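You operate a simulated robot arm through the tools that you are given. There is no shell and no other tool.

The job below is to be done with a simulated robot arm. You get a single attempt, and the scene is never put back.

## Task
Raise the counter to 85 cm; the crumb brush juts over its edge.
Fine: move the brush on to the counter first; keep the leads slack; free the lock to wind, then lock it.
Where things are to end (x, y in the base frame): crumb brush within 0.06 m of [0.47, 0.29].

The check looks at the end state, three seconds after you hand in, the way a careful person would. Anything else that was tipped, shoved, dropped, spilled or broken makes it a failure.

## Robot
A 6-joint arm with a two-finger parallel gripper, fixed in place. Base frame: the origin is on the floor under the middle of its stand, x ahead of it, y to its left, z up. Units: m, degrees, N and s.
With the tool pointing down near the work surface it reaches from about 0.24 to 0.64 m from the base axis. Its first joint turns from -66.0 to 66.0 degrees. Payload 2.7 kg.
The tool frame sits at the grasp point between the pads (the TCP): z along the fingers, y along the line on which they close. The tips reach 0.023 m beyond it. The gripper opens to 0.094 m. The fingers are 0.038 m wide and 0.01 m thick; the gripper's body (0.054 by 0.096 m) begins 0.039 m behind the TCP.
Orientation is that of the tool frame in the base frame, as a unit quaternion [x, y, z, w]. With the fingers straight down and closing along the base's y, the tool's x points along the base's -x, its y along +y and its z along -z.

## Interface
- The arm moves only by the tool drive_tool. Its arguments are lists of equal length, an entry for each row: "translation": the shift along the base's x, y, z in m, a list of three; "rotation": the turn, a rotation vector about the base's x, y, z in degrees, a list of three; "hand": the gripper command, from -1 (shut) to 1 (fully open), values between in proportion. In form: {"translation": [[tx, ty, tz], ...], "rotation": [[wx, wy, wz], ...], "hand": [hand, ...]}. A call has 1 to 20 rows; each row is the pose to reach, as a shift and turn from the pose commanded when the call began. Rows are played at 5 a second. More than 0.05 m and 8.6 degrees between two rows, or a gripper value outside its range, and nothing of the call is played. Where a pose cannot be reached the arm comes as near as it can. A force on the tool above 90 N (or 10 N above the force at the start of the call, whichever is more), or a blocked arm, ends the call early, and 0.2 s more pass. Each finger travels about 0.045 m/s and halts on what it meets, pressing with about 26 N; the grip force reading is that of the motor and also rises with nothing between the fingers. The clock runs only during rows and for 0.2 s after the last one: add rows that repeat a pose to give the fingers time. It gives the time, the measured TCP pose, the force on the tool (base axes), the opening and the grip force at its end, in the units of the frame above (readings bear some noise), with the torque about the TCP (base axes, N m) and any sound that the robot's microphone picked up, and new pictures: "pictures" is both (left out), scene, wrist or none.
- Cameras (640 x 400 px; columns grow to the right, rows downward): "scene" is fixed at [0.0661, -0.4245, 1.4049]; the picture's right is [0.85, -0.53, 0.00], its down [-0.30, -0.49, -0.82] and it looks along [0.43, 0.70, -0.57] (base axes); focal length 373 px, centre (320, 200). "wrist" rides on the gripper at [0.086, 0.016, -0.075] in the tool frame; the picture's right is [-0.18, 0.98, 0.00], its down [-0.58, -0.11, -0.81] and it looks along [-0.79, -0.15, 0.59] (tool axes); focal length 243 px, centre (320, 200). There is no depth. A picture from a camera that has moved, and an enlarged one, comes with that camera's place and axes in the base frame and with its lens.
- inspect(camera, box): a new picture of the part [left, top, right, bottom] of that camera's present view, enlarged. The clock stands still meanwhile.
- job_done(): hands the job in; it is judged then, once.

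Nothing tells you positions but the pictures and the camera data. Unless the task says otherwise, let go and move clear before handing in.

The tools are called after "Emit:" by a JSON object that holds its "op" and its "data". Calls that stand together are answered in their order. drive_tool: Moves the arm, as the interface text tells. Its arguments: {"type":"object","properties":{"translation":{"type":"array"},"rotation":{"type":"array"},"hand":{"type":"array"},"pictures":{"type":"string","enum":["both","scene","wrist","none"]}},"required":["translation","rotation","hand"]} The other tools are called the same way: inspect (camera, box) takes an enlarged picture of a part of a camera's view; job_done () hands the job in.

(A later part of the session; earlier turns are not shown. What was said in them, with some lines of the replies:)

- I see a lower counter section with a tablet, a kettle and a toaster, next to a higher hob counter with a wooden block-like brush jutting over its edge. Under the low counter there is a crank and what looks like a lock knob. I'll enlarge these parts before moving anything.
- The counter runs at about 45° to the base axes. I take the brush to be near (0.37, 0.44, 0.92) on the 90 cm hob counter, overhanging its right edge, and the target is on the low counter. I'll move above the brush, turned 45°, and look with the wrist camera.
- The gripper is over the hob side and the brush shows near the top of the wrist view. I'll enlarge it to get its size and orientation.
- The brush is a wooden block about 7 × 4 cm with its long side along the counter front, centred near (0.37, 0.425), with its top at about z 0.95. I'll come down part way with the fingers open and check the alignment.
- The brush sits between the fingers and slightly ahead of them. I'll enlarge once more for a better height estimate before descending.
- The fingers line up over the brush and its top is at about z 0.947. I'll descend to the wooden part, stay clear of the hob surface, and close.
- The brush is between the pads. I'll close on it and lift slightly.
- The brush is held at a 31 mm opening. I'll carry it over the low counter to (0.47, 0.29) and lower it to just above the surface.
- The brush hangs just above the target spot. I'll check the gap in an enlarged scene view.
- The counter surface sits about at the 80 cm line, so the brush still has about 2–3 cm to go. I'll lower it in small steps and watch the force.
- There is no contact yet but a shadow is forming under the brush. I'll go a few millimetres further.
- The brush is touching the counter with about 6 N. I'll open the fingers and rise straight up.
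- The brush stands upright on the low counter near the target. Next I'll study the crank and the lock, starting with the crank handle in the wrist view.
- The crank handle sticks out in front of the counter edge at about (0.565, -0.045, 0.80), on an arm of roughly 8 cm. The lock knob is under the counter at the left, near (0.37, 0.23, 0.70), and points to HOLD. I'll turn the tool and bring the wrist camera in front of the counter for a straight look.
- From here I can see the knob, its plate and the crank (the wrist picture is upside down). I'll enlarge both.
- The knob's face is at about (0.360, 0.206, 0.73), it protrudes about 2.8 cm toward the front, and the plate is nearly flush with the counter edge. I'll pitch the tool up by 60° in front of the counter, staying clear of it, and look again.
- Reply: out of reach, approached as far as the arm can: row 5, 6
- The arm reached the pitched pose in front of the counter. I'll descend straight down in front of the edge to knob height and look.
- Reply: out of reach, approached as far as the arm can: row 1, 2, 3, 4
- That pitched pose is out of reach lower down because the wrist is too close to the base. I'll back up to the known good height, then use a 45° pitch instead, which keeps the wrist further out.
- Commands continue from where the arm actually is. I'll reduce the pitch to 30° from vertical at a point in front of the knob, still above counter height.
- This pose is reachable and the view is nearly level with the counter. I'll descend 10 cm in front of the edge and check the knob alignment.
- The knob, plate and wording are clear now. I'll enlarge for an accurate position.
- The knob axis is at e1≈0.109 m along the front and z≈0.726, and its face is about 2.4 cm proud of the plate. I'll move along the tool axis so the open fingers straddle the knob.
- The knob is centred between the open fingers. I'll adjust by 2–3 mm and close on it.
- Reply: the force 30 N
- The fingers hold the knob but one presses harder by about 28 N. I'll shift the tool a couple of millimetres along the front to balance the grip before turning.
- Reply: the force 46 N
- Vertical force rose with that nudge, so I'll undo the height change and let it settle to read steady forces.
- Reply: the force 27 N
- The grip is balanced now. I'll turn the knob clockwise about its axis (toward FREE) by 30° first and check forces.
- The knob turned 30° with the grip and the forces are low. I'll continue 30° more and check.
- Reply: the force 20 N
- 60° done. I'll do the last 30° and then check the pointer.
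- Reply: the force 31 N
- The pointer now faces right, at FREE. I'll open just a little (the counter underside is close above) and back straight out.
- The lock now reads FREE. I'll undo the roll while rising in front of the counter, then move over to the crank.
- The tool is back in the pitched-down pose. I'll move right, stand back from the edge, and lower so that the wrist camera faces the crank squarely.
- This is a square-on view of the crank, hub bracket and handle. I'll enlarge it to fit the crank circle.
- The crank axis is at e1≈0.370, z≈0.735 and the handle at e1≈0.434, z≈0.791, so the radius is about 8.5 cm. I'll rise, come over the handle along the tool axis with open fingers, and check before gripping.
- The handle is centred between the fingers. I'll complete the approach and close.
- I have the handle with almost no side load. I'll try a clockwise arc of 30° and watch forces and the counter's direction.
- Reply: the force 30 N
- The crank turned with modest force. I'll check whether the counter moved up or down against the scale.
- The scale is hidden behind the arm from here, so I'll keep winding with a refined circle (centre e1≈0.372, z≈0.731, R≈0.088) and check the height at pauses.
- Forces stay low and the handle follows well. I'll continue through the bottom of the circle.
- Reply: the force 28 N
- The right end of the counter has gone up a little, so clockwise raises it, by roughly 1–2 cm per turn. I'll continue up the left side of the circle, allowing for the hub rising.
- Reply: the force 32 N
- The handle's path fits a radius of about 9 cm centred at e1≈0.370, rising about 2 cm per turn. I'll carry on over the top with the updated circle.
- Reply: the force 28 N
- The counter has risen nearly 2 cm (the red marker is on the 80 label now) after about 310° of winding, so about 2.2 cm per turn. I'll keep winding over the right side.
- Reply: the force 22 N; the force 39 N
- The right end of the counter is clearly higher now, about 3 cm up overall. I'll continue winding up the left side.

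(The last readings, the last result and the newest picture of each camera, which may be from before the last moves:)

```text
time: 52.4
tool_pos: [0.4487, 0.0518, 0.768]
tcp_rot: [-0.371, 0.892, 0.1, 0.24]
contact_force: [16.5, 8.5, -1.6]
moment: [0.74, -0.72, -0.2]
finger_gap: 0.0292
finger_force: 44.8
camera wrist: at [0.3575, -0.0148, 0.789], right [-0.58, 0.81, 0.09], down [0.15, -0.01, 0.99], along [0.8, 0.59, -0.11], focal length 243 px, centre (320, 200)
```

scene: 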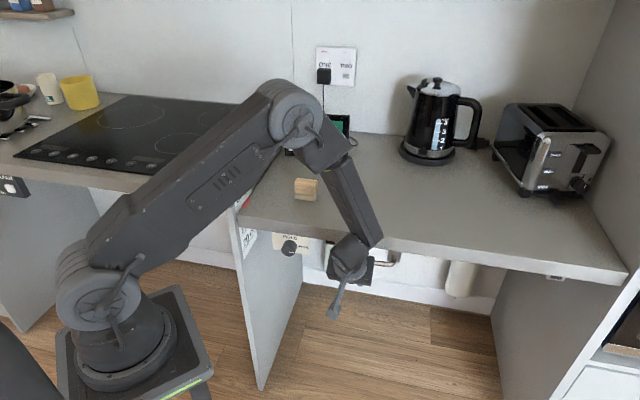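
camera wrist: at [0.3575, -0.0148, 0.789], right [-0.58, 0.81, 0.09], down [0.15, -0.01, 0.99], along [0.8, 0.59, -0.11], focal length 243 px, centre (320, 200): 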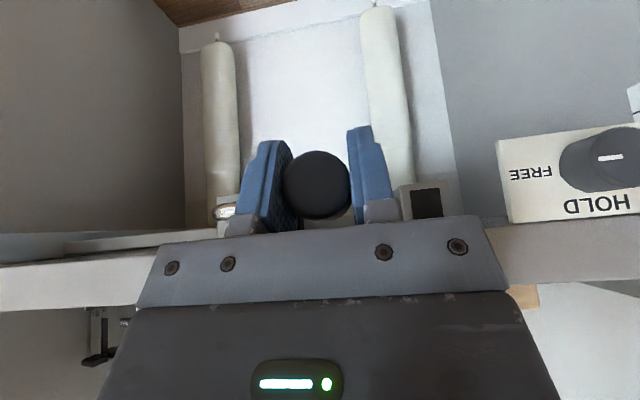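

Emit:
{"op": "drive_tool", "data": {"translation": [[0.001, -0.001, 0.0161], [0.0038, -0.0038, 0.0318], [0.0085, -0.0085, 0.0466], [0.0148, -0.0148, 0.0599], [0.0226, -0.0226, 0.0716], [0.0317, -0.0317, 0.0811], [0.0416, -0.0416, 0.0883], [0.0523, -0.0523, 0.0929], [0.0633, -0.0633, 0.0949]], "rotation": [[0, 0, 0], [0, 0, 0], [0, 0, 0], [0, 0, 0], [0, 0, 0], [0, 0, 0], [0, 0, 0], [0, 0, 0], [0, 0, 0]], "hand": [-1, -1, -1, -1, -1, -1, -1, -1, -1]}}

Emit:
{"op": "inspect", "data": {"camera": "scene", "box": [215, 165, 285, 245]}}

Emit:
{"op": "inspect", "data": {"camera": "scene", "box": [460, 90, 640, 310]}}

```text
time: 54.4
tool_pos: [0.5121, -0.0109, 0.8629]
tcp_rot: [-0.371, 0.892, 0.098, 0.241]
contact_force: [-9.6, -8.2, 21.5]
moment: [-0.29, 0.32, 0.01]
finger_gap: 0.0289
finger_force: 44.8
camera wrist: at [0.4208, -0.0783, 0.8846], right [-0.58, 0.81, 0.09], down [0.14, -0.01, 0.99], along [0.8, 0.59, -0.11], focal length 243 px, centre (320, 200)
```

scene: 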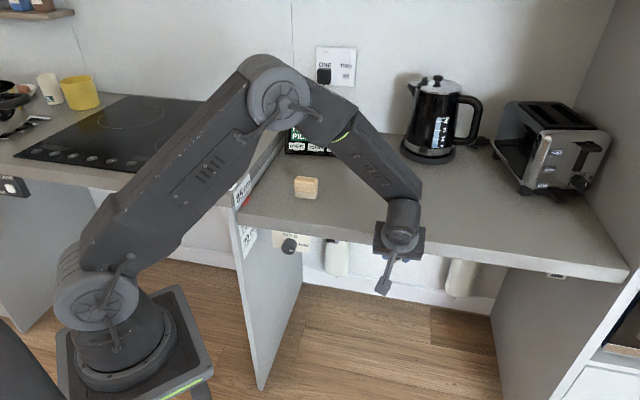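
wrist: 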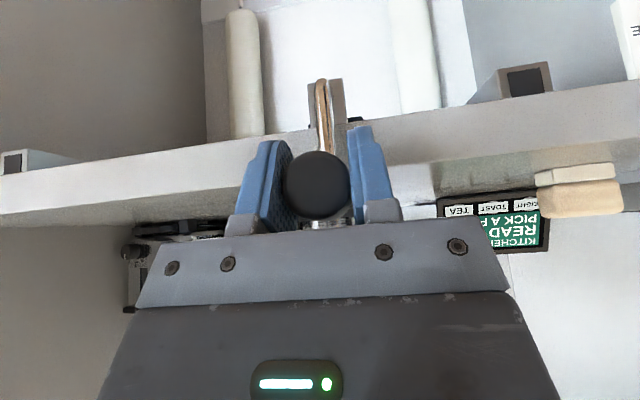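

```text
5.00 times, centred on (250, 205) of scene
camera zoom: at [0.0655, -0.4247, 1.4049], right [0.85, -0.53, 0.0], down [-0.3, -0.49, -0.82], along [0.43, 0.7, -0.57], focal length 1865 px, centre (670, 175)
```

zoom: 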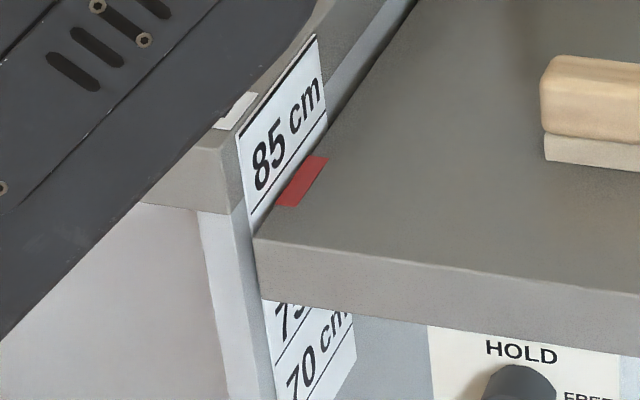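

```text
1.82 times, centred on (550, 200) of scene
camera zoom: at [0.0655, -0.4247, 1.4049], right [0.85, -0.53, 0.0], down [-0.3, -0.49, -0.82], along [0.43, 0.7, -0.57], focal length 678 px, centre (-98, 200)
```

zoom: 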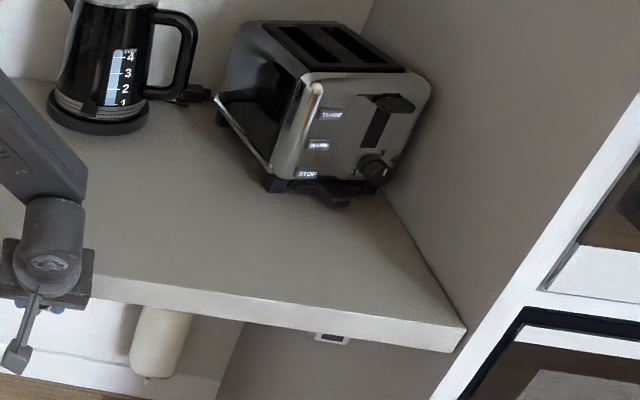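

The counter is close to the 85 line. I'll enlarge the scale further to measure precisely how much is left.

Emit:
{"op": "inspect", "data": {"camera": "scene", "box": [228, 168, 260, 218]}}

Emit:
{"op": "inspect", "data": {"camera": "scene", "box": [284, 70, 364, 170]}}

```text
8.00 times, centred on (244, 193) of scene
camera zoom: at [0.0655, -0.4247, 1.4049], right [0.85, -0.53, 0.0], down [-0.3, -0.49, -0.82], along [0.43, 0.7, -0.57], focal length 2984 px, centre (928, 256)
```

zoom: 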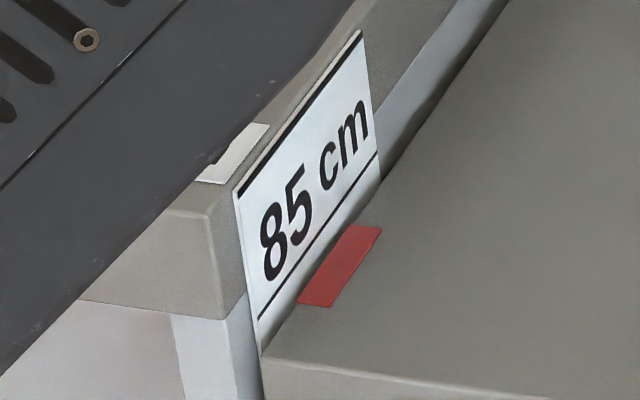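

```text
4.00 times, centred on (324, 120) of scene
camera zoom: at [0.0655, -0.4247, 1.4049], right [0.85, -0.53, 0.0], down [-0.3, -0.49, -0.82], along [0.43, 0.7, -0.57], focal length 1492 px, centre (304, 520)
```

zoom: 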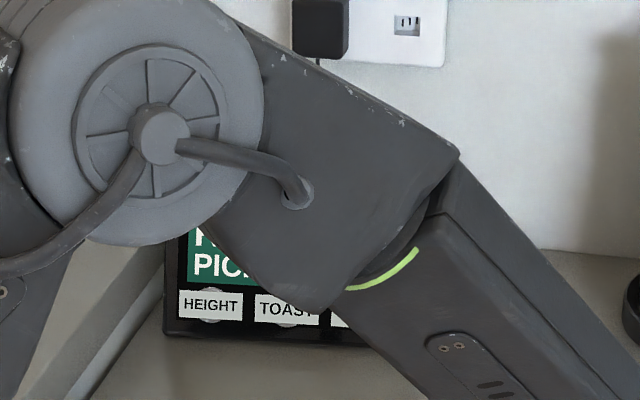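

About 5 mm remain to the 85 line after allowing for the small gap between label and counter edge, which is roughly 75° of crank at 2.4 cm per turn. I'll wind that much and then check at level with the wrist camera.

Emit:
{"op": "drive_tool", "data": {"translation": [[0.011, -0.011, 0.0012], [0.0216, -0.0216, -0.0021], [0.0317, -0.0317, -0.008], [0.0407, -0.0407, -0.0162], [0.0485, -0.0485, -0.0266], [0.0548, -0.0548, -0.0386], [0.0595, -0.0595, -0.0522], [0.0611, -0.0611, -0.0592]], "rotation": [[0, 0, 0], [0, 0, 0], [0, 0, 0], [0, 0, 0], [0, 0, 0], [0, 0, 0], [0, 0, 0], [0, 0, 0]], "hand": [-1, -1, -1, -1, -1, -1, -1, -1]}}

Emit:
{"op": "inspect", "data": {"camera": "scene", "box": [228, 168, 260, 218]}}

Emit:
{"op": "inspect", "data": {"camera": "scene", "box": [460, 90, 640, 310]}}

```text
time: 56.2
tool_pos: [0.5719, -0.0721, 0.8042]
tcp_rot: [-0.37, 0.892, 0.097, 0.241]
contact_force: [16.1, -11.4, 6.0]
moment: [-0.07, 0.18, -0.17]
finger_gap: 0.0291
finger_force: 45.2
camera wrist: at [0.482, -0.1396, 0.8249], right [-0.58, 0.81, 0.09], down [0.14, 0.0, 0.99], along [0.8, 0.59, -0.11], focal length 243 px, centre (320, 200)
```

scene: 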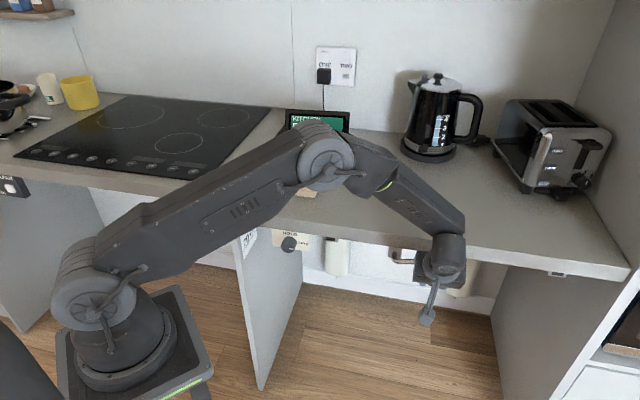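
wrist: 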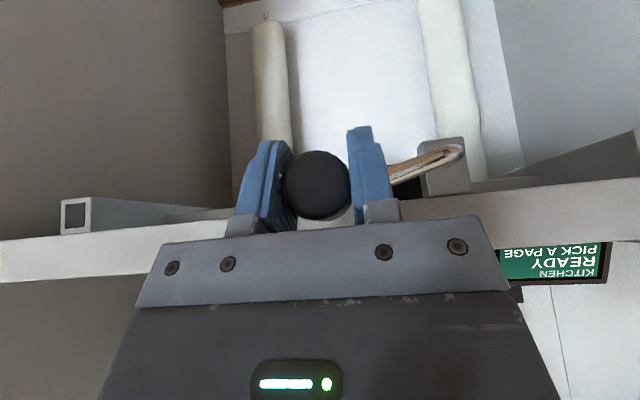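

```text
8.00 times, centred on (244, 193) of scene
camera zoom: at [0.0664, -0.4248, 1.4048], right [0.85, -0.53, 0.0], down [-0.3, -0.49, -0.82], along [0.43, 0.7, -0.57], focal length 2984 px, centre (928, 256)
```

zoom: 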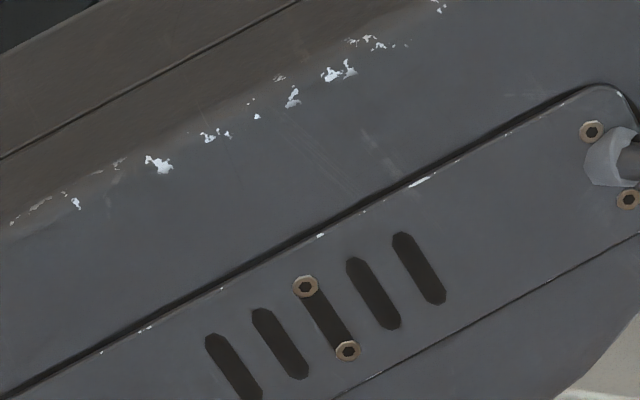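

```text
1.82 times, centred on (550, 200) of scene
camera zoom: at [0.0664, -0.4248, 1.4048], right [0.85, -0.53, 0.0], down [-0.3, -0.49, -0.82], along [0.43, 0.7, -0.57], focal length 678 px, centre (-98, 200)
```

zoom: 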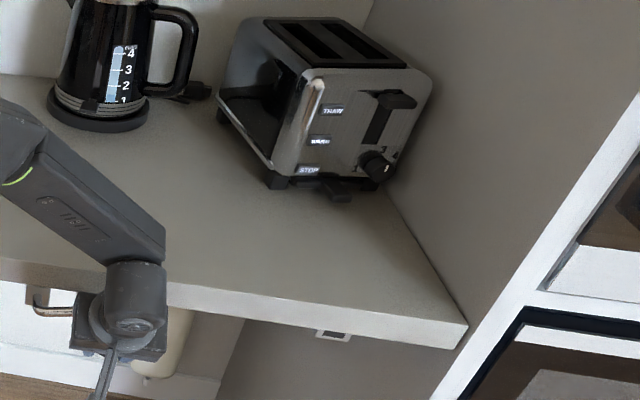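

I'll release the crank handle and back out along the tool axis, then look at the scale.

Emit:
{"op": "drive_tool", "data": {"translation": [[0, 0, 0], [0, 0, 0], [0, 0, 0], [0, 0, 0], [-0.007, -0.007, 0.017], [-0.014, -0.014, 0.034], [-0.021, -0.021, 0.052], [-0.028, -0.028, 0.069]], "rotation": [[0, 0, 0], [0, 0, 0], [0, 0, 0], [0, 0, 0], [0, 0, 0], [0, 0, 0], [0, 0, 0], [0, 0, 0]], "hand": [-0.3, 0, 0.5, 1, 1, 1, 1, 1]}}

```text
time: 58.0
tool_pos: [0.5436, -0.1013, 0.872]
tcp_rot: [-0.371, 0.892, 0.1, 0.238]
contact_force: [-0.1, 0.9, -0.4]
moment: [0.01, -0.02, -0.02]
finger_gap: 0.0938
finger_force: 0.0
camera wrist: at [0.453, -0.1677, 0.8932], right [-0.58, 0.81, 0.09], down [0.15, -0.01, 0.99], along [0.8, 0.59, -0.12], focal length 243 px, centre (320, 200)
```

scene: 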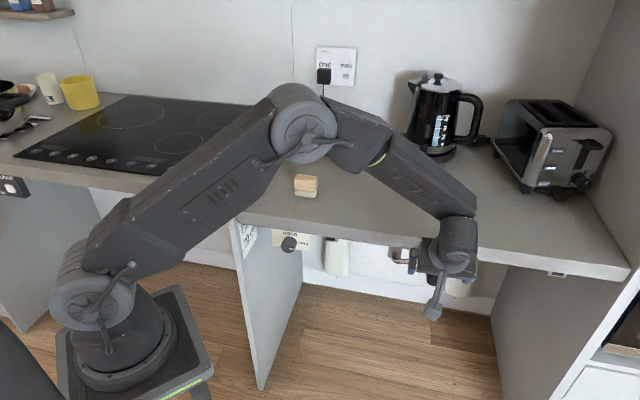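
wrist: 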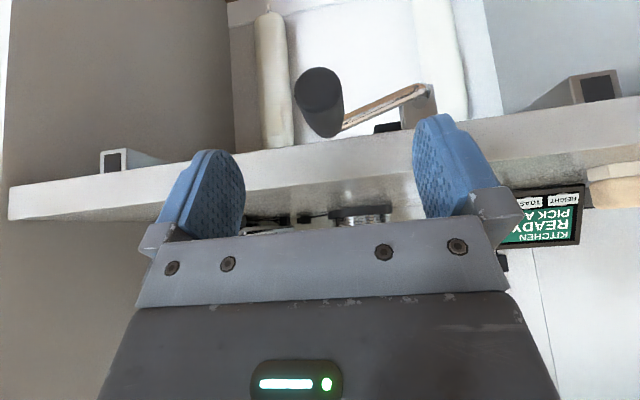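

The crank stays put after release and nothing else has moved. I'll go back to the left, level with the counter surface, to read the scale with the wrist camera.

Emit:
{"op": "drive_tool", "data": {"translation": [[-0.01, 0.0, 0.03], [-0.03, 0.02, 0.06], [-0.055, 0.05, 0.06], [-0.08, 0.08, 0.06], [-0.105, 0.11, 0.06], [-0.13, 0.14, 0.06], [-0.155, 0.17, 0.06], [-0.18, 0.2, 0.05], [-0.2, 0.232, 0.03], [-0.2148, 0.2604, 0.0], [-0.2148, 0.2604, -0.02]], "rotation": [[0, 0, 0], [0, 0, 0], [0, 0, 0], [0, 0, 0], [0, 0, 0], [0, 0, 0], [0, 0, 0], [0, 0, 0], [0, 0, 0], [0, 0, 0], [0, 0, 0]], "hand": [1, 1, 1, 1, 1, 1, 1, 1, 1, 1, 1]}}

Emit:
{"op": "inspect", "data": {"camera": "scene", "box": [215, 165, 285, 245]}}

```text
time: 60.4
tool_pos: [0.3293, 0.1603, 0.8501]
tcp_rot: [-0.371, 0.892, 0.099, 0.238]
contact_force: [-0.7, -0.6, -0.2]
moment: [0.03, 0.02, -0.02]
finger_gap: 0.0941
finger_force: 0.1
camera wrist: at [0.2385, 0.0944, 0.8722], right [-0.58, 0.81, 0.09], down [0.15, -0.01, 0.99], along [0.8, 0.59, -0.12], focal length 243 px, centre (320, 200)
```

scene: 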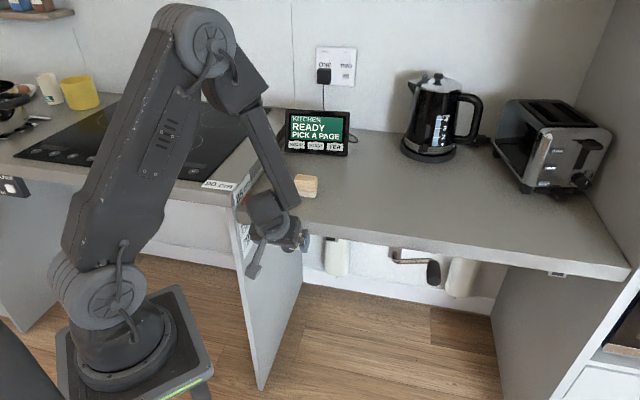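
wrist: 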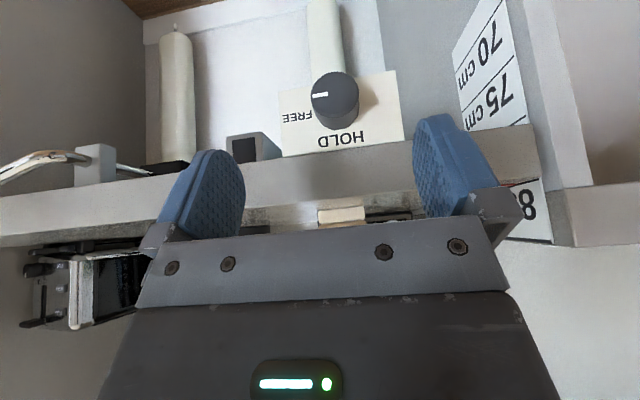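

```text
5.00 times, centred on (250, 205) of scene
camera zoom: at [0.0661, -0.4245, 1.4049], right [0.85, -0.53, 0.0], down [-0.3, -0.49, -0.82], along [0.43, 0.7, -0.57], focal length 1865 px, centre (670, 175)
```

zoom: 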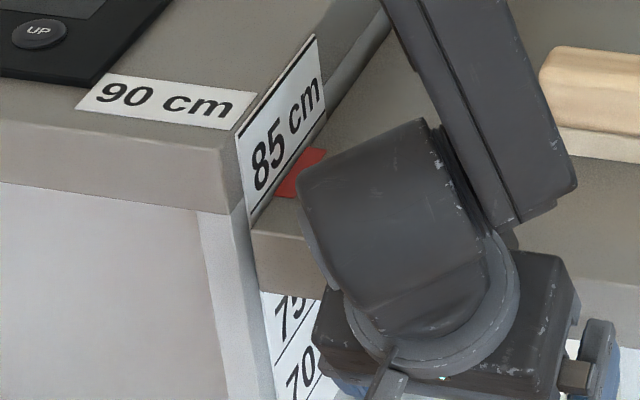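

Emit:
{"op": "inspect", "data": {"camera": "scene", "box": [228, 168, 260, 218]}}

Emit:
{"op": "inspect", "data": {"camera": "wrist", "box": [440, 0, 600, 260]}}

```text
8.00 times, centred on (244, 193) of scene
camera zoom: at [0.0661, -0.4245, 1.4049], right [0.85, -0.53, 0.0], down [-0.3, -0.49, -0.82], along [0.43, 0.7, -0.57], focal length 2984 px, centre (928, 256)
```

zoom: 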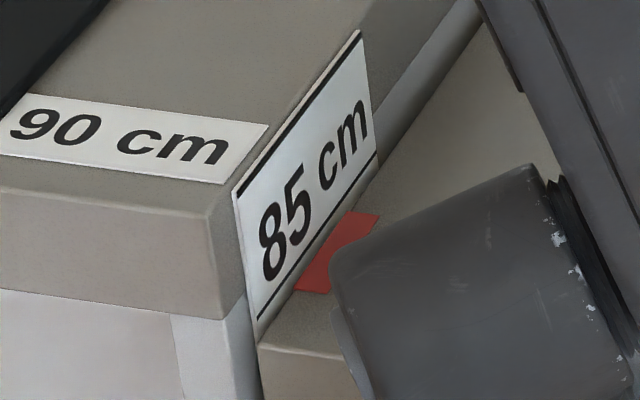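

```text
1.54 times, centred on (520, 130) of wrist
camera zoom: at [0.2385, 0.0944, 0.8722], right [-0.58, 0.81, 0.09], down [0.15, -0.01, 0.99], along [0.8, 0.59, -0.12], focal length 373 px, centre (12, 308)
```

zoom: 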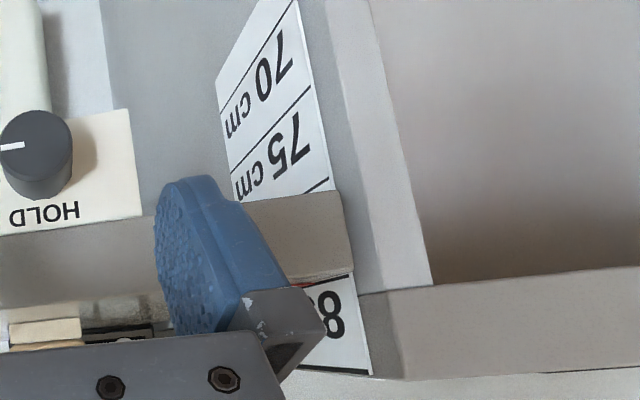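

Emit:
{"op": "inspect", "data": {"camera": "wrist", "box": [500, 160, 560, 250]}}

```text
4.44 times, centred on (530, 205) of wrist
camera zoom: at [0.2385, 0.0944, 0.8722], right [-0.58, 0.81, 0.09], down [0.15, -0.01, 0.99], along [0.8, 0.59, -0.12], focal length 1078 px, centre (-613, 178)
```

zoom: 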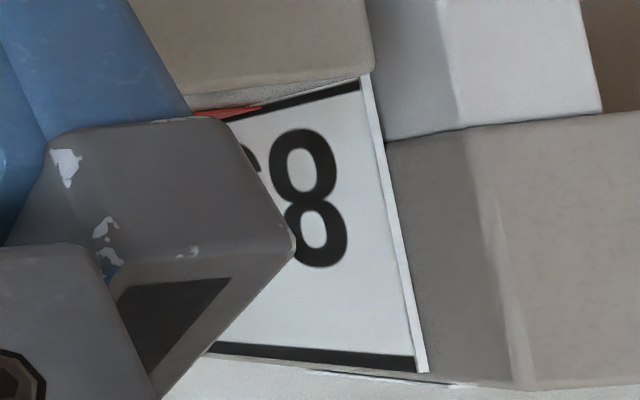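

The wrist view shows the counter top right at the 85 line, within 1–2 mm. Now I'll lock it: I'll go back to the rolled pose in front of the knob, about 5 cm higher than before, with the fingers part closed.

Emit:
{"op": "drive_tool", "data": {"translation": [[0.015, -0.008, 0.035], [0.03, -0.016, 0.07], [0.0438, -0.0237, 0.1], [0.0389, -0.0223, 0.0856], [0.034, -0.0208, 0.0712], [0.0291, -0.0194, 0.0568], [0.0242, -0.0179, 0.0423], [0.0193, -0.0165, 0.0279], [0.0145, -0.0151, 0.0135], [0.0096, -0.0136, -0.0009], [0.0047, -0.0122, -0.0153], [-0.0002, -0.0107, -0.0298], [-0.0051, -0.0093, -0.0442], [-0.01, -0.0078, -0.0586], [-0.0149, -0.0064, -0.073]], "rotation": [[0, 0, 0], [0, 0, 0], [0, 0, 0], [5.3, 5.3, 0], [10.6, 10.6, 0], [15.9, 15.9, 0], [21.2, 21.2, 0], [26.5, 26.5, 0], [31.8, 31.8, 0], [37.1, 37.1, 0], [42.4, 42.4, 0], [47.7, 47.7, 0], [53, 53, 0], [58.3, 58.3, 0], [63.6, 63.6, 0]], "hand": [1, 1, 0.8, 0.6, 0.5, 0.4, 0.3, 0.2, 0.1, 0.05, 0, 0, 0, 0, 0]}}

Emit:
{"op": "inspect", "data": {"camera": "wrist", "box": [220, 60, 420, 240]}}

Emit:
{"op": "inspect", "data": {"camera": "scene", "box": [215, 165, 315, 305]}}

```text
time: 63.6
tool_pos: [0.315, 0.1546, 0.7787]
tcp_rot: [-0.094, 0.7, 0.702, -0.092]
contact_force: [-0.6, 0.4, 0.7]
moment: [0.01, -0.02, 0.04]
finger_gap: 0.0471
finger_force: 0.0
camera wrist: at [0.2503, 0.0617, 0.7944], right [0.18, 0.05, 0.98], down [0.77, -0.63, -0.11], along [0.61, 0.78, -0.15], focal length 243 px, centre (320, 200)
```

scene: 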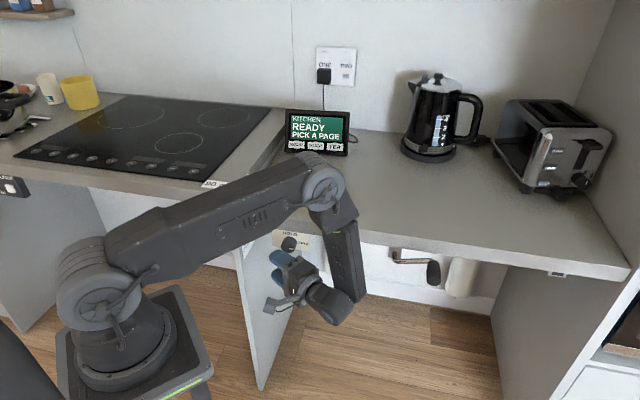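
wrist: 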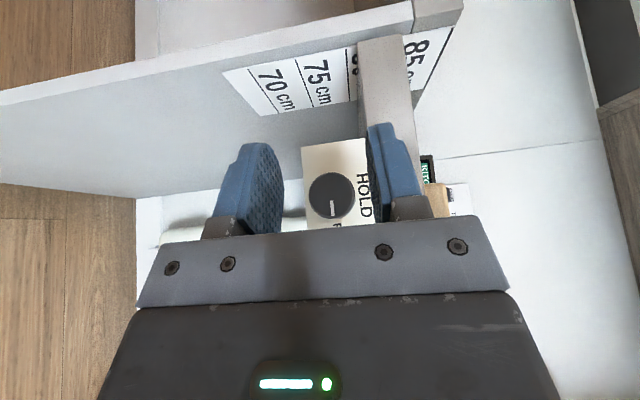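

```text
2.22 times, centred on (320, 150) of wrist
camera zoom: at [0.2503, 0.0617, 0.7944], right [0.18, 0.05, 0.98], down [0.77, -0.63, -0.11], along [0.61, 0.78, -0.15], focal length 539 px, centre (320, 311)
```

zoom: 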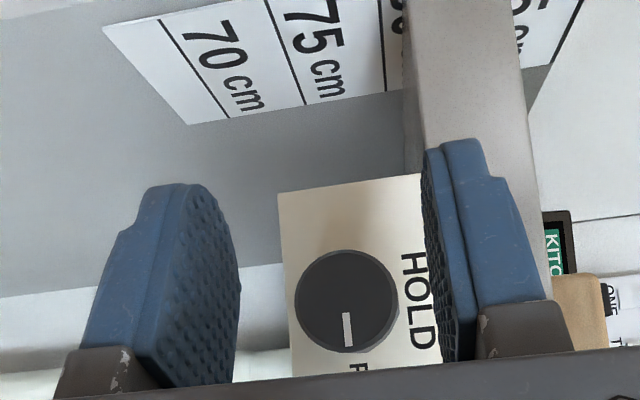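

```text
2.86 times, centred on (265, 235) of scene
camera zoom: at [0.0661, -0.4245, 1.4049], right [0.85, -0.53, 0.0], down [-0.3, -0.49, -0.82], along [0.43, 0.7, -0.57], focal length 1066 px, centre (477, 100)
```

zoom: 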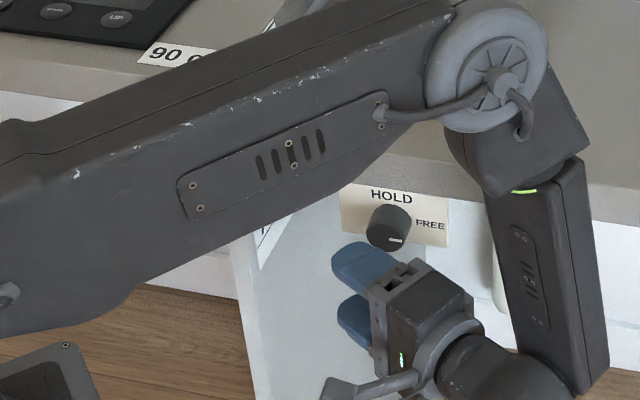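

The picture matches the one right after freeing the lock, just 5 cm higher, so the alignment is the same. I'll move in around the knob and close.

Emit:
{"op": "drive_tool", "data": {"translation": [[0.008, 0.008, -0.001], [0.018, 0.018, -0.001], [0.028, 0.028, -0.001], [0.036, 0.0355, -0.001], [0.0404, 0.0396, -0.001]], "rotation": [[0, 0, 0], [0, 0, 0], [0, 0, 0], [0, 0, 0], [0, 0, 0]], "hand": [-0.05, -0.05, -0.05, -0.05, -0.05]}}

```text
time: 64.8
tool_pos: [0.3541, 0.1956, 0.7762]
tcp_rot: [-0.093, 0.701, 0.701, -0.092]
contact_force: [0.3, -0.9, 0.4]
moment: [-0.01, 0.02, -0.01]
finger_gap: 0.0447
finger_force: 0.1
camera wrist: at [0.2893, 0.1013, 0.7934], right [0.18, 0.05, 0.98], down [0.77, -0.63, -0.11], along [0.61, 0.78, -0.15], focal length 243 px, centre (320, 200)
```

scene: 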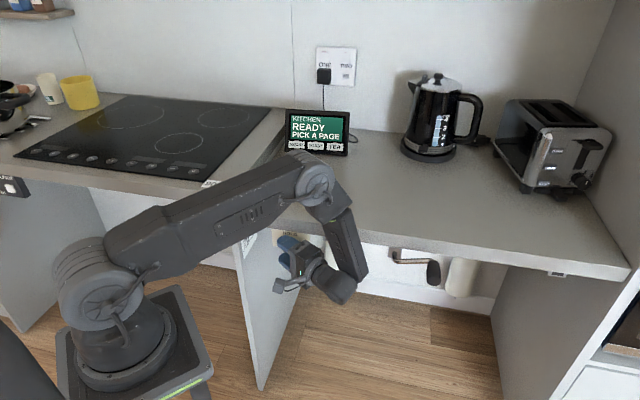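
wrist: 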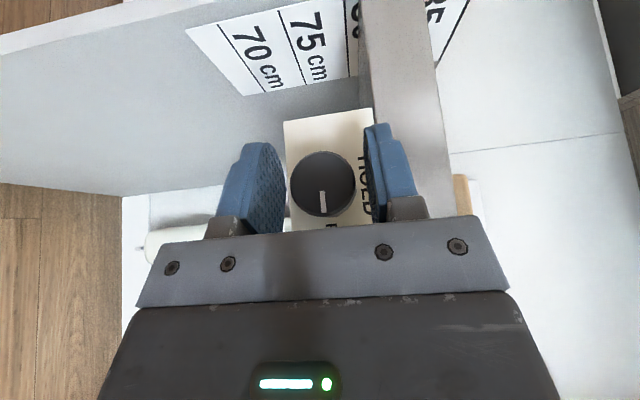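

The open fingers are around the knob with no contact. I'll close on it and read the forces.

Emit:
{"op": "drive_tool", "data": {"translation": [[0, 0, 0], [0, 0, 0], [0, 0, 0]], "rotation": [[0, 0, 0], [0, 0, 0], [0, 0, 0]], "hand": [-0.3, -1, -1], "pictures": "none"}}

```text
time: 65.6
tool_pos: [0.3547, 0.195, 0.776]
tcp_rot: [-0.092, 0.702, 0.7, -0.091]
contact_force: [4.1, 3.8, -16.8]
moment: [-0.16, 0.06, 0.01]
finger_gap: 0.0357
finger_force: 45.2
```

The grip is good with only a small vertical load. I'll trim that by a millimetre and turn the knob counter-clockwise 30°.

Emit:
{"op": "drive_tool", "data": {"translation": [[0, 0, -0.001], [0, 0, -0.001], [0, 0, -0.001], [0, 0, -0.001], [0, 0, -0.001]], "rotation": [[0, 0, 0], [-5.3, -5.3, 0], [-10.6, -10.6, 0], [-15.9, -15.9, 0], [-21.2, -21.2, 0]], "hand": [-1, -1, -1, -1, -1]}}

```text
time: 66.8
tool_pos: [0.3538, 0.1946, 0.7773]
tcp_rot: [-0.202, 0.822, 0.532, 0.022]
contact_force: [-14.6, 1.7, 11.3]
moment: [-0.29, 0.33, 0.0]
finger_gap: 0.0356
finger_force: 44.6
camera wrist: at [0.2818, 0.1088, 0.802], right [-0.18, 0.4, 0.9], down [0.72, -0.57, 0.4], along [0.67, 0.72, -0.18], focal length 243 px, centre (320, 200)
```

scene: 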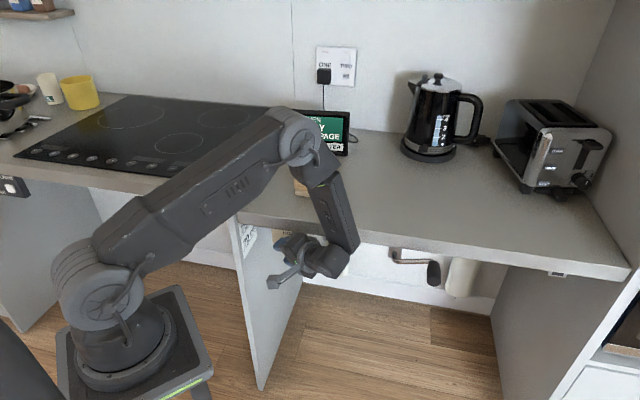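
wrist: 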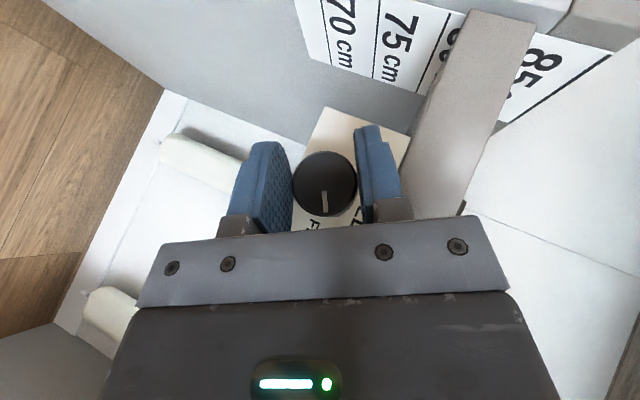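

Emit:
{"op": "drive_tool", "data": {"translation": [[0, 0, 0], [0, 0, 0], [0, 0, 0], [0, 0, 0]], "rotation": [[-5.3, -5.3, 0], [-10.6, -10.6, 0], [-15.9, -15.9, 0], [-21.2, -21.2, 0]], "hand": [-1, -1, -1, -1], "pictures": "wrist"}}

```text
time: 67.8
tool_pos: [0.3528, 0.1958, 0.7781]
tcp_rot: [-0.297, 0.885, 0.33, 0.137]
contact_force: [-24.6, 4.2, 35.8]
moment: [0.16, -0.04, 0.42]
finger_gap: 0.0358
finger_force: 44.7
camera wrist: at [0.2716, 0.1187, 0.804], right [-0.46, 0.67, 0.58], down [0.49, -0.35, 0.8], along [0.74, 0.65, -0.17], focal length 243 px, centre (320, 200)
```

wrist: 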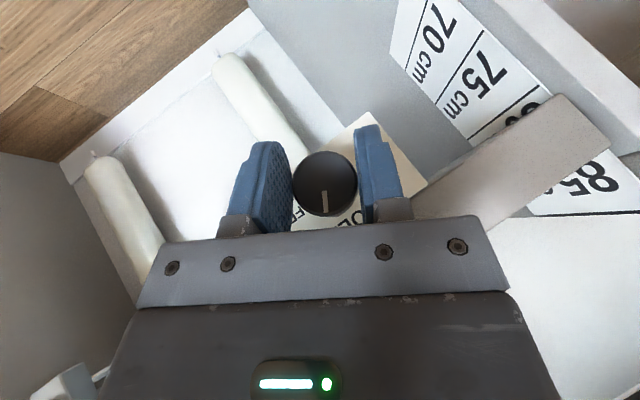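

Forces have built up a little from a millimetre of misalignment. I'll trim it out while turning the last 30° to HOLD.

Emit:
{"op": "drive_tool", "data": {"translation": [[-0.0005, 0.0005, 0.001], [-0.001, 0.001, 0.0015], [-0.001, 0.001, 0.0015], [-0.001, 0.001, 0.0015], [-0.001, 0.001, 0.0015]], "rotation": [[0, 0, 0], [-5.3, -5.3, 0], [-10.6, -10.6, 0], [-15.9, -15.9, 0], [-21.2, -21.2, 0]], "hand": [-1, -1, -1, -1, -1]}}

```text
time: 69.0
tool_pos: [0.3516, 0.1975, 0.7771]
tcp_rot: [-0.371, 0.892, 0.1, 0.24]
contact_force: [-24.8, 9.1, 26.4]
moment: [1.03, -0.3, 0.08]
finger_gap: 0.0359
finger_force: 44.4
camera wrist: at [0.2614, 0.1289, 0.7989], right [-0.59, 0.8, 0.09], down [0.15, -0.01, 0.99], along [0.8, 0.59, -0.12], focal length 243 px, centre (320, 200)
```

scene: 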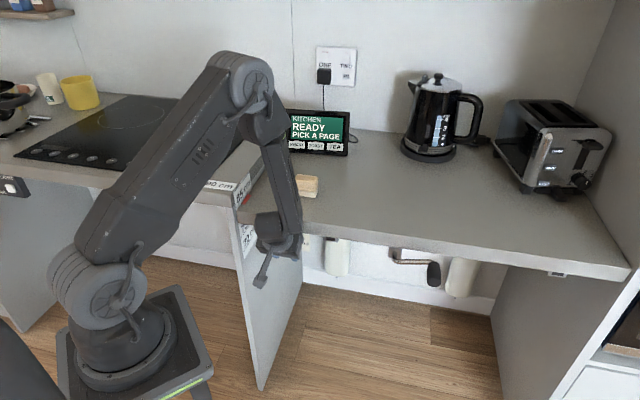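
wrist: 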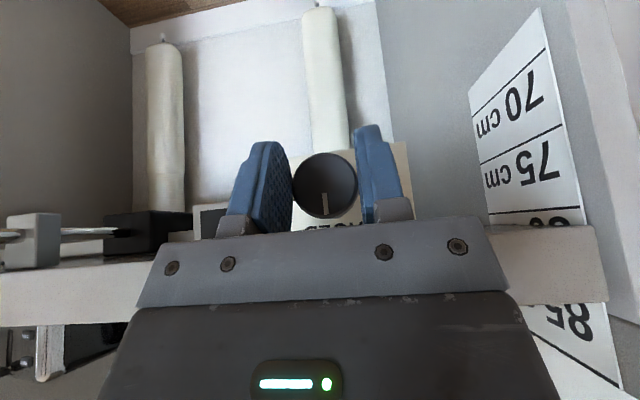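

The pointer is back up at HOLD and I feel the stop. I'll release, back out along the tool axis and check it.

Emit:
{"op": "drive_tool", "data": {"translation": [[0, 0, 0], [0, 0, 0], [0, 0, 0], [0, 0, 0], [-0.0065, -0.007, 0.0175], [-0.013, -0.014, 0.035], [-0.0195, -0.021, 0.0525], [-0.025, -0.0265, 0.068]], "rotation": [[0, 0, 0], [0, 0, 0], [0, 0, 0], [0, 0, 0], [0, 0, 0], [0, 0, 0], [0, 0, 0], [0, 0, 0]], "hand": [-0.2, 0.2, 0.6, 1, 1, 1, 1, 1]}}

Emit:
{"op": "inspect", "data": {"camera": "wrist", "box": [240, 50, 416, 170]}}

```text
time: 70.8
tool_pos: [0.3278, 0.1682, 0.8484]
tcp_rot: [-0.37, 0.892, 0.099, 0.24]
contact_force: [-0.3, 0.5, 0.3]
moment: [0.01, 0.01, 0.01]
finger_gap: 0.0939
finger_force: 0.1
camera wrist: at [0.2368, 0.1015, 0.8685], right [-0.58, 0.81, 0.09], down [0.15, -0.01, 0.99], along [0.8, 0.59, -0.12], focal length 243 px, centre (320, 200)
```

scene: 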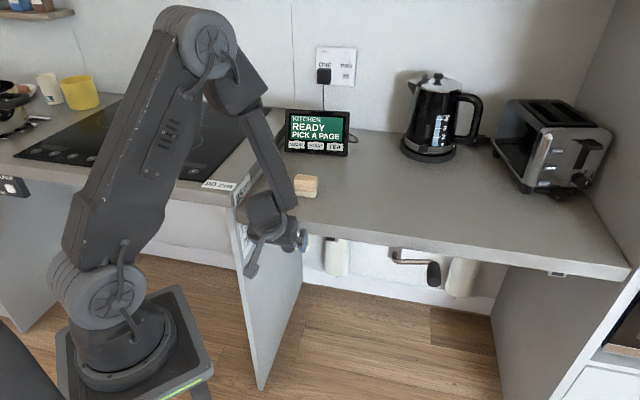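
wrist: 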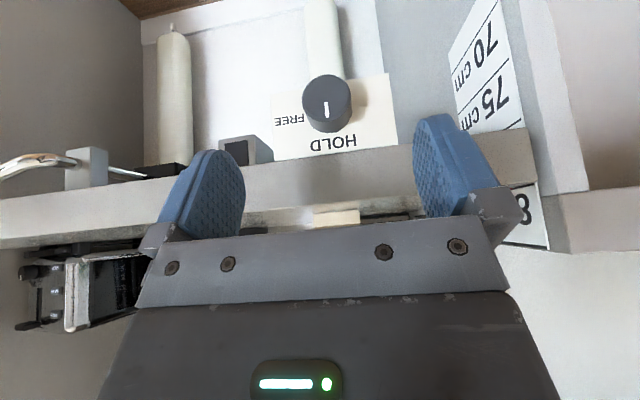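

```text
3.33 times, centred on (328, 110) of wrist
camera zoom: at [0.2368, 0.1015, 0.8685], right [-0.58, 0.81, 0.09], down [0.15, -0.01, 0.99], along [0.8, 0.59, -0.12], focal length 809 px, centre (293, 500)
```

zoom: 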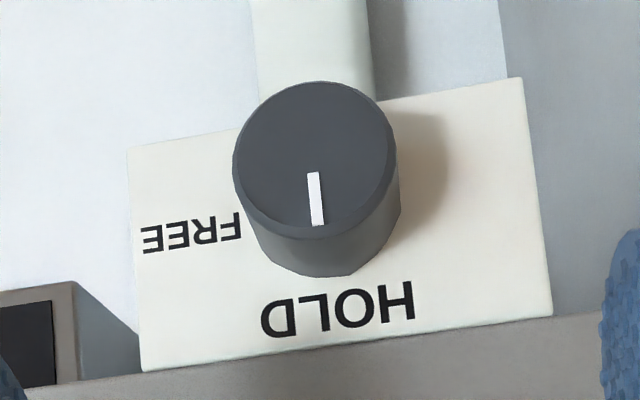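

The lock reads HOLD exactly as at the start. I'll raise the arm clear and do a final check of height, brush, leads and appliances.

Emit:
{"op": "drive_tool", "data": {"translation": [[0, 0, 0.04], [0, 0, 0.08], [0, 0, 0.12], [0, -0.02, 0.16], [0.01, -0.05, 0.2], [0.02, -0.09, 0.22], [0.02, -0.13, 0.23], [0.02, -0.17, 0.23], [0.02, -0.21, 0.23], [0.02, -0.25, 0.23]], "rotation": [[0, 0, 0], [0, 0, 0], [0, 0, 0], [0, 0, 0], [0, 0, 0], [0, 0, 0], [0, 0, 0], [0, 0, 0], [0, 0, 0], [0, 0, 0]], "hand": [1, 1, 1, 1, 1, 1, 1, 1, 1, 1]}}

Emit:
{"op": "inspect", "data": {"camera": "scene", "box": [228, 168, 260, 218]}}

Emit:
{"op": "inspect", "data": {"camera": "scene", "box": [270, 60, 430, 220]}}

Emit:
{"op": "inspect", "data": {"camera": "scene", "box": [390, 60, 630, 220]}}

```text
refused: row 5 steps farther than a row can; nothing moved
```

```text
8.00 times, centred on (244, 193) of scene
camera zoom: at [0.0661, -0.4245, 1.4049], right [0.85, -0.53, 0.0], down [-0.3, -0.49, -0.82], along [0.43, 0.7, -0.57], focal length 2984 px, centre (928, 256)
```

zoom: 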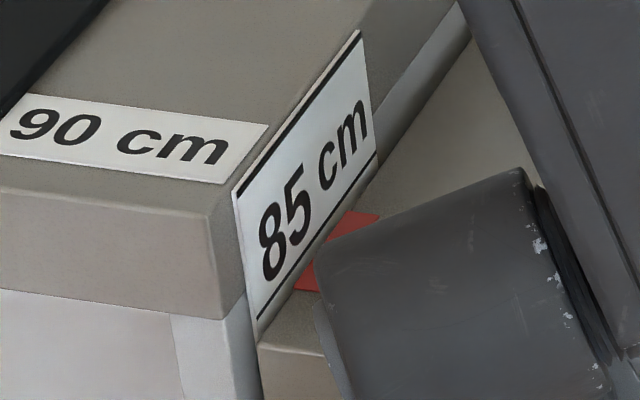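

```text
2.50 times, centred on (350, 140) of scene
camera zoom: at [0.0661, -0.4245, 1.4049], right [0.85, -0.53, 0.0], down [-0.3, -0.49, -0.82], along [0.43, 0.7, -0.57], focal length 933 px, centre (245, 350)
```

zoom: 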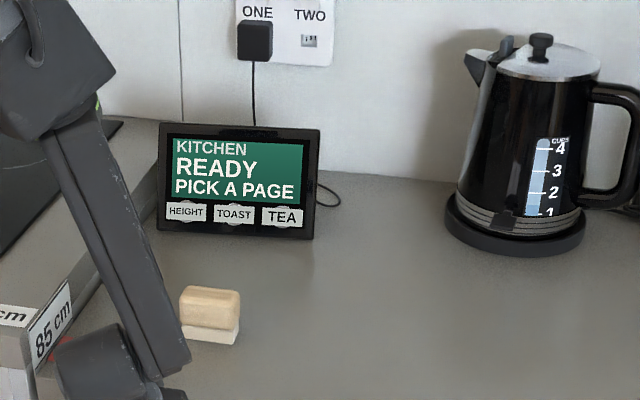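

```text
2.50 times, centred on (510, 140) of scene
camera zoom: at [0.0661, -0.4245, 1.4049], right [0.85, -0.53, 0.0], down [-0.3, -0.49, -0.82], along [0.43, 0.7, -0.57], focal length 933 px, centre (-155, 350)
```

zoom: 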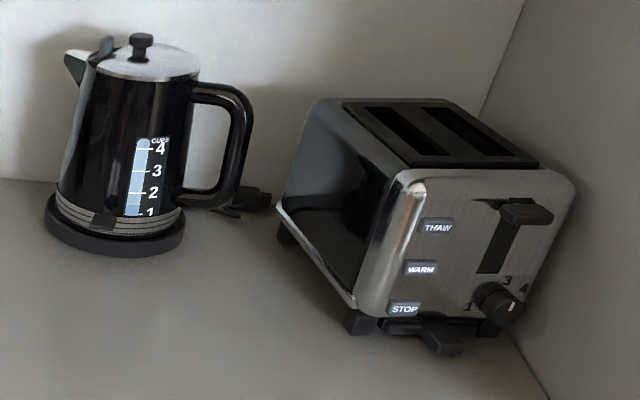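

The move was refused for one overly long step; nothing moved. Everything on the counter looks upright and the leads are loose, so I'll repeat the retreat with smaller steps.

Emit:
{"op": "drive_tool", "data": {"translation": [[0, 0, 0.035], [0, 0, 0.07], [0, 0, 0.105], [0, -0.01, 0.135], [0.005, -0.03, 0.165], [0.01, -0.06, 0.19], [0.015, -0.095, 0.21], [0.02, -0.13, 0.22], [0.02, -0.165, 0.23], [0.02, -0.2, 0.23], [0.02, -0.235, 0.23]], "rotation": [[0, 0, 0], [0, 0, 0], [0, 0, 0], [0, 0, 0], [0, 0, 0], [0, 0, 0], [0, 0, 0], [0, 0, 0], [0, 0, 0], [0, 0, 0], [0, 0, 0]], "hand": [1, 1, 1, 1, 1, 1, 1, 1, 1, 1, 1]}}

Emit:
{"op": "inspect", "data": {"camera": "scene", "box": [228, 168, 260, 218]}}

Emit:
{"op": "inspect", "data": {"camera": "scene", "box": [230, 120, 370, 270]}}

```text
time: 73.2
tool_pos: [0.3478, -0.0652, 1.0761]
tcp_rot: [-0.37, 0.892, 0.099, 0.239]
contact_force: [0.5, -0.4, -0.5]
moment: [-0.02, 0.02, -0.01]
finger_gap: 0.0941
finger_force: 0.1
camera wrist: at [0.2576, -0.1323, 1.0973], right [-0.58, 0.81, 0.09], down [0.15, -0.01, 0.99], along [0.8, 0.59, -0.12], focal length 243 px, centre (320, 200)
```

scene: 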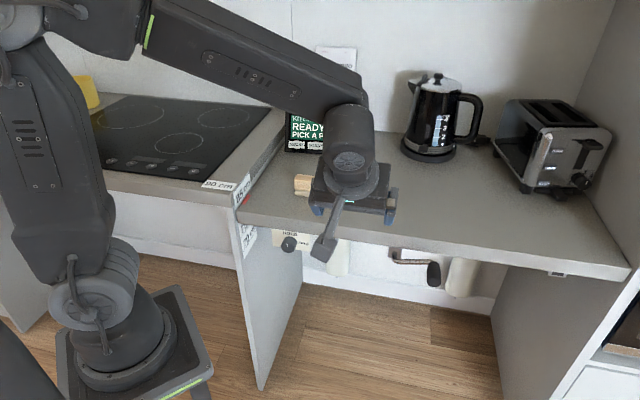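
wrist: 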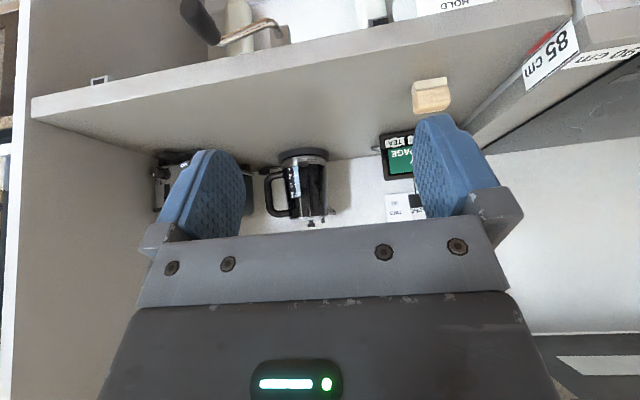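

```text
8.00 times, centred on (244, 193) of scene
camera zoom: at [0.0661, -0.4245, 1.4049], right [0.85, -0.53, 0.0], down [-0.3, -0.49, -0.82], along [0.43, 0.7, -0.57], focal length 2984 px, centre (928, 256)
```

zoom: 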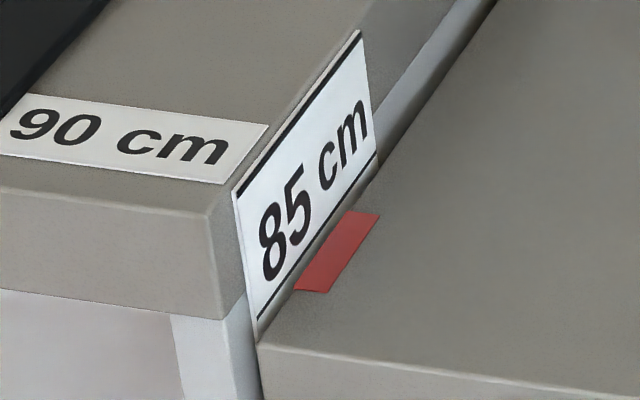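

```text
2.67 times, centred on (300, 195) of scene
camera zoom: at [0.0661, -0.4245, 1.4049], right [0.85, -0.53, 0.0], down [-0.3, -0.49, -0.82], along [0.43, 0.7, -0.57], focal length 995 px, centre (373, 213)
```

zoom: 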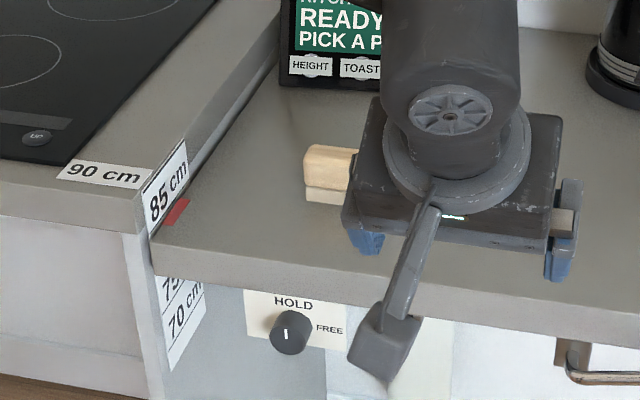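

The counter top sits at the 85 cm line, and the lock is on HOLD. The brush stands near (0.464, 0.290), the appliances and leads are undisturbed, and the arm is clear with the gripper open, so I'm handing in.

Emit:
{"op": "job_done", "data": {}}

```text
The job is handed in.
```

The counter is up at the 85 cm line, to within about 2 mm by the scale, and the job is handed in. I don't have the result of the check.

- **Brush:** I moved it off the hob edge first. It stands upright on the counter at about (0.464, 0.290), within a centimetre of the target.
- **Lock:** I turned it to FREE, wound the crank about two turns clockwise, then turned it back to HOLD. The pointer looks the same as it did at the start.
- **Leads and appliances:** the tablet's lead, the only one I could see in full, hangs loose. The kettle, toaster and tablet rose with the counter, still standing and not touched.
- **Arm:** it has let go and is clear, in front of the counter.
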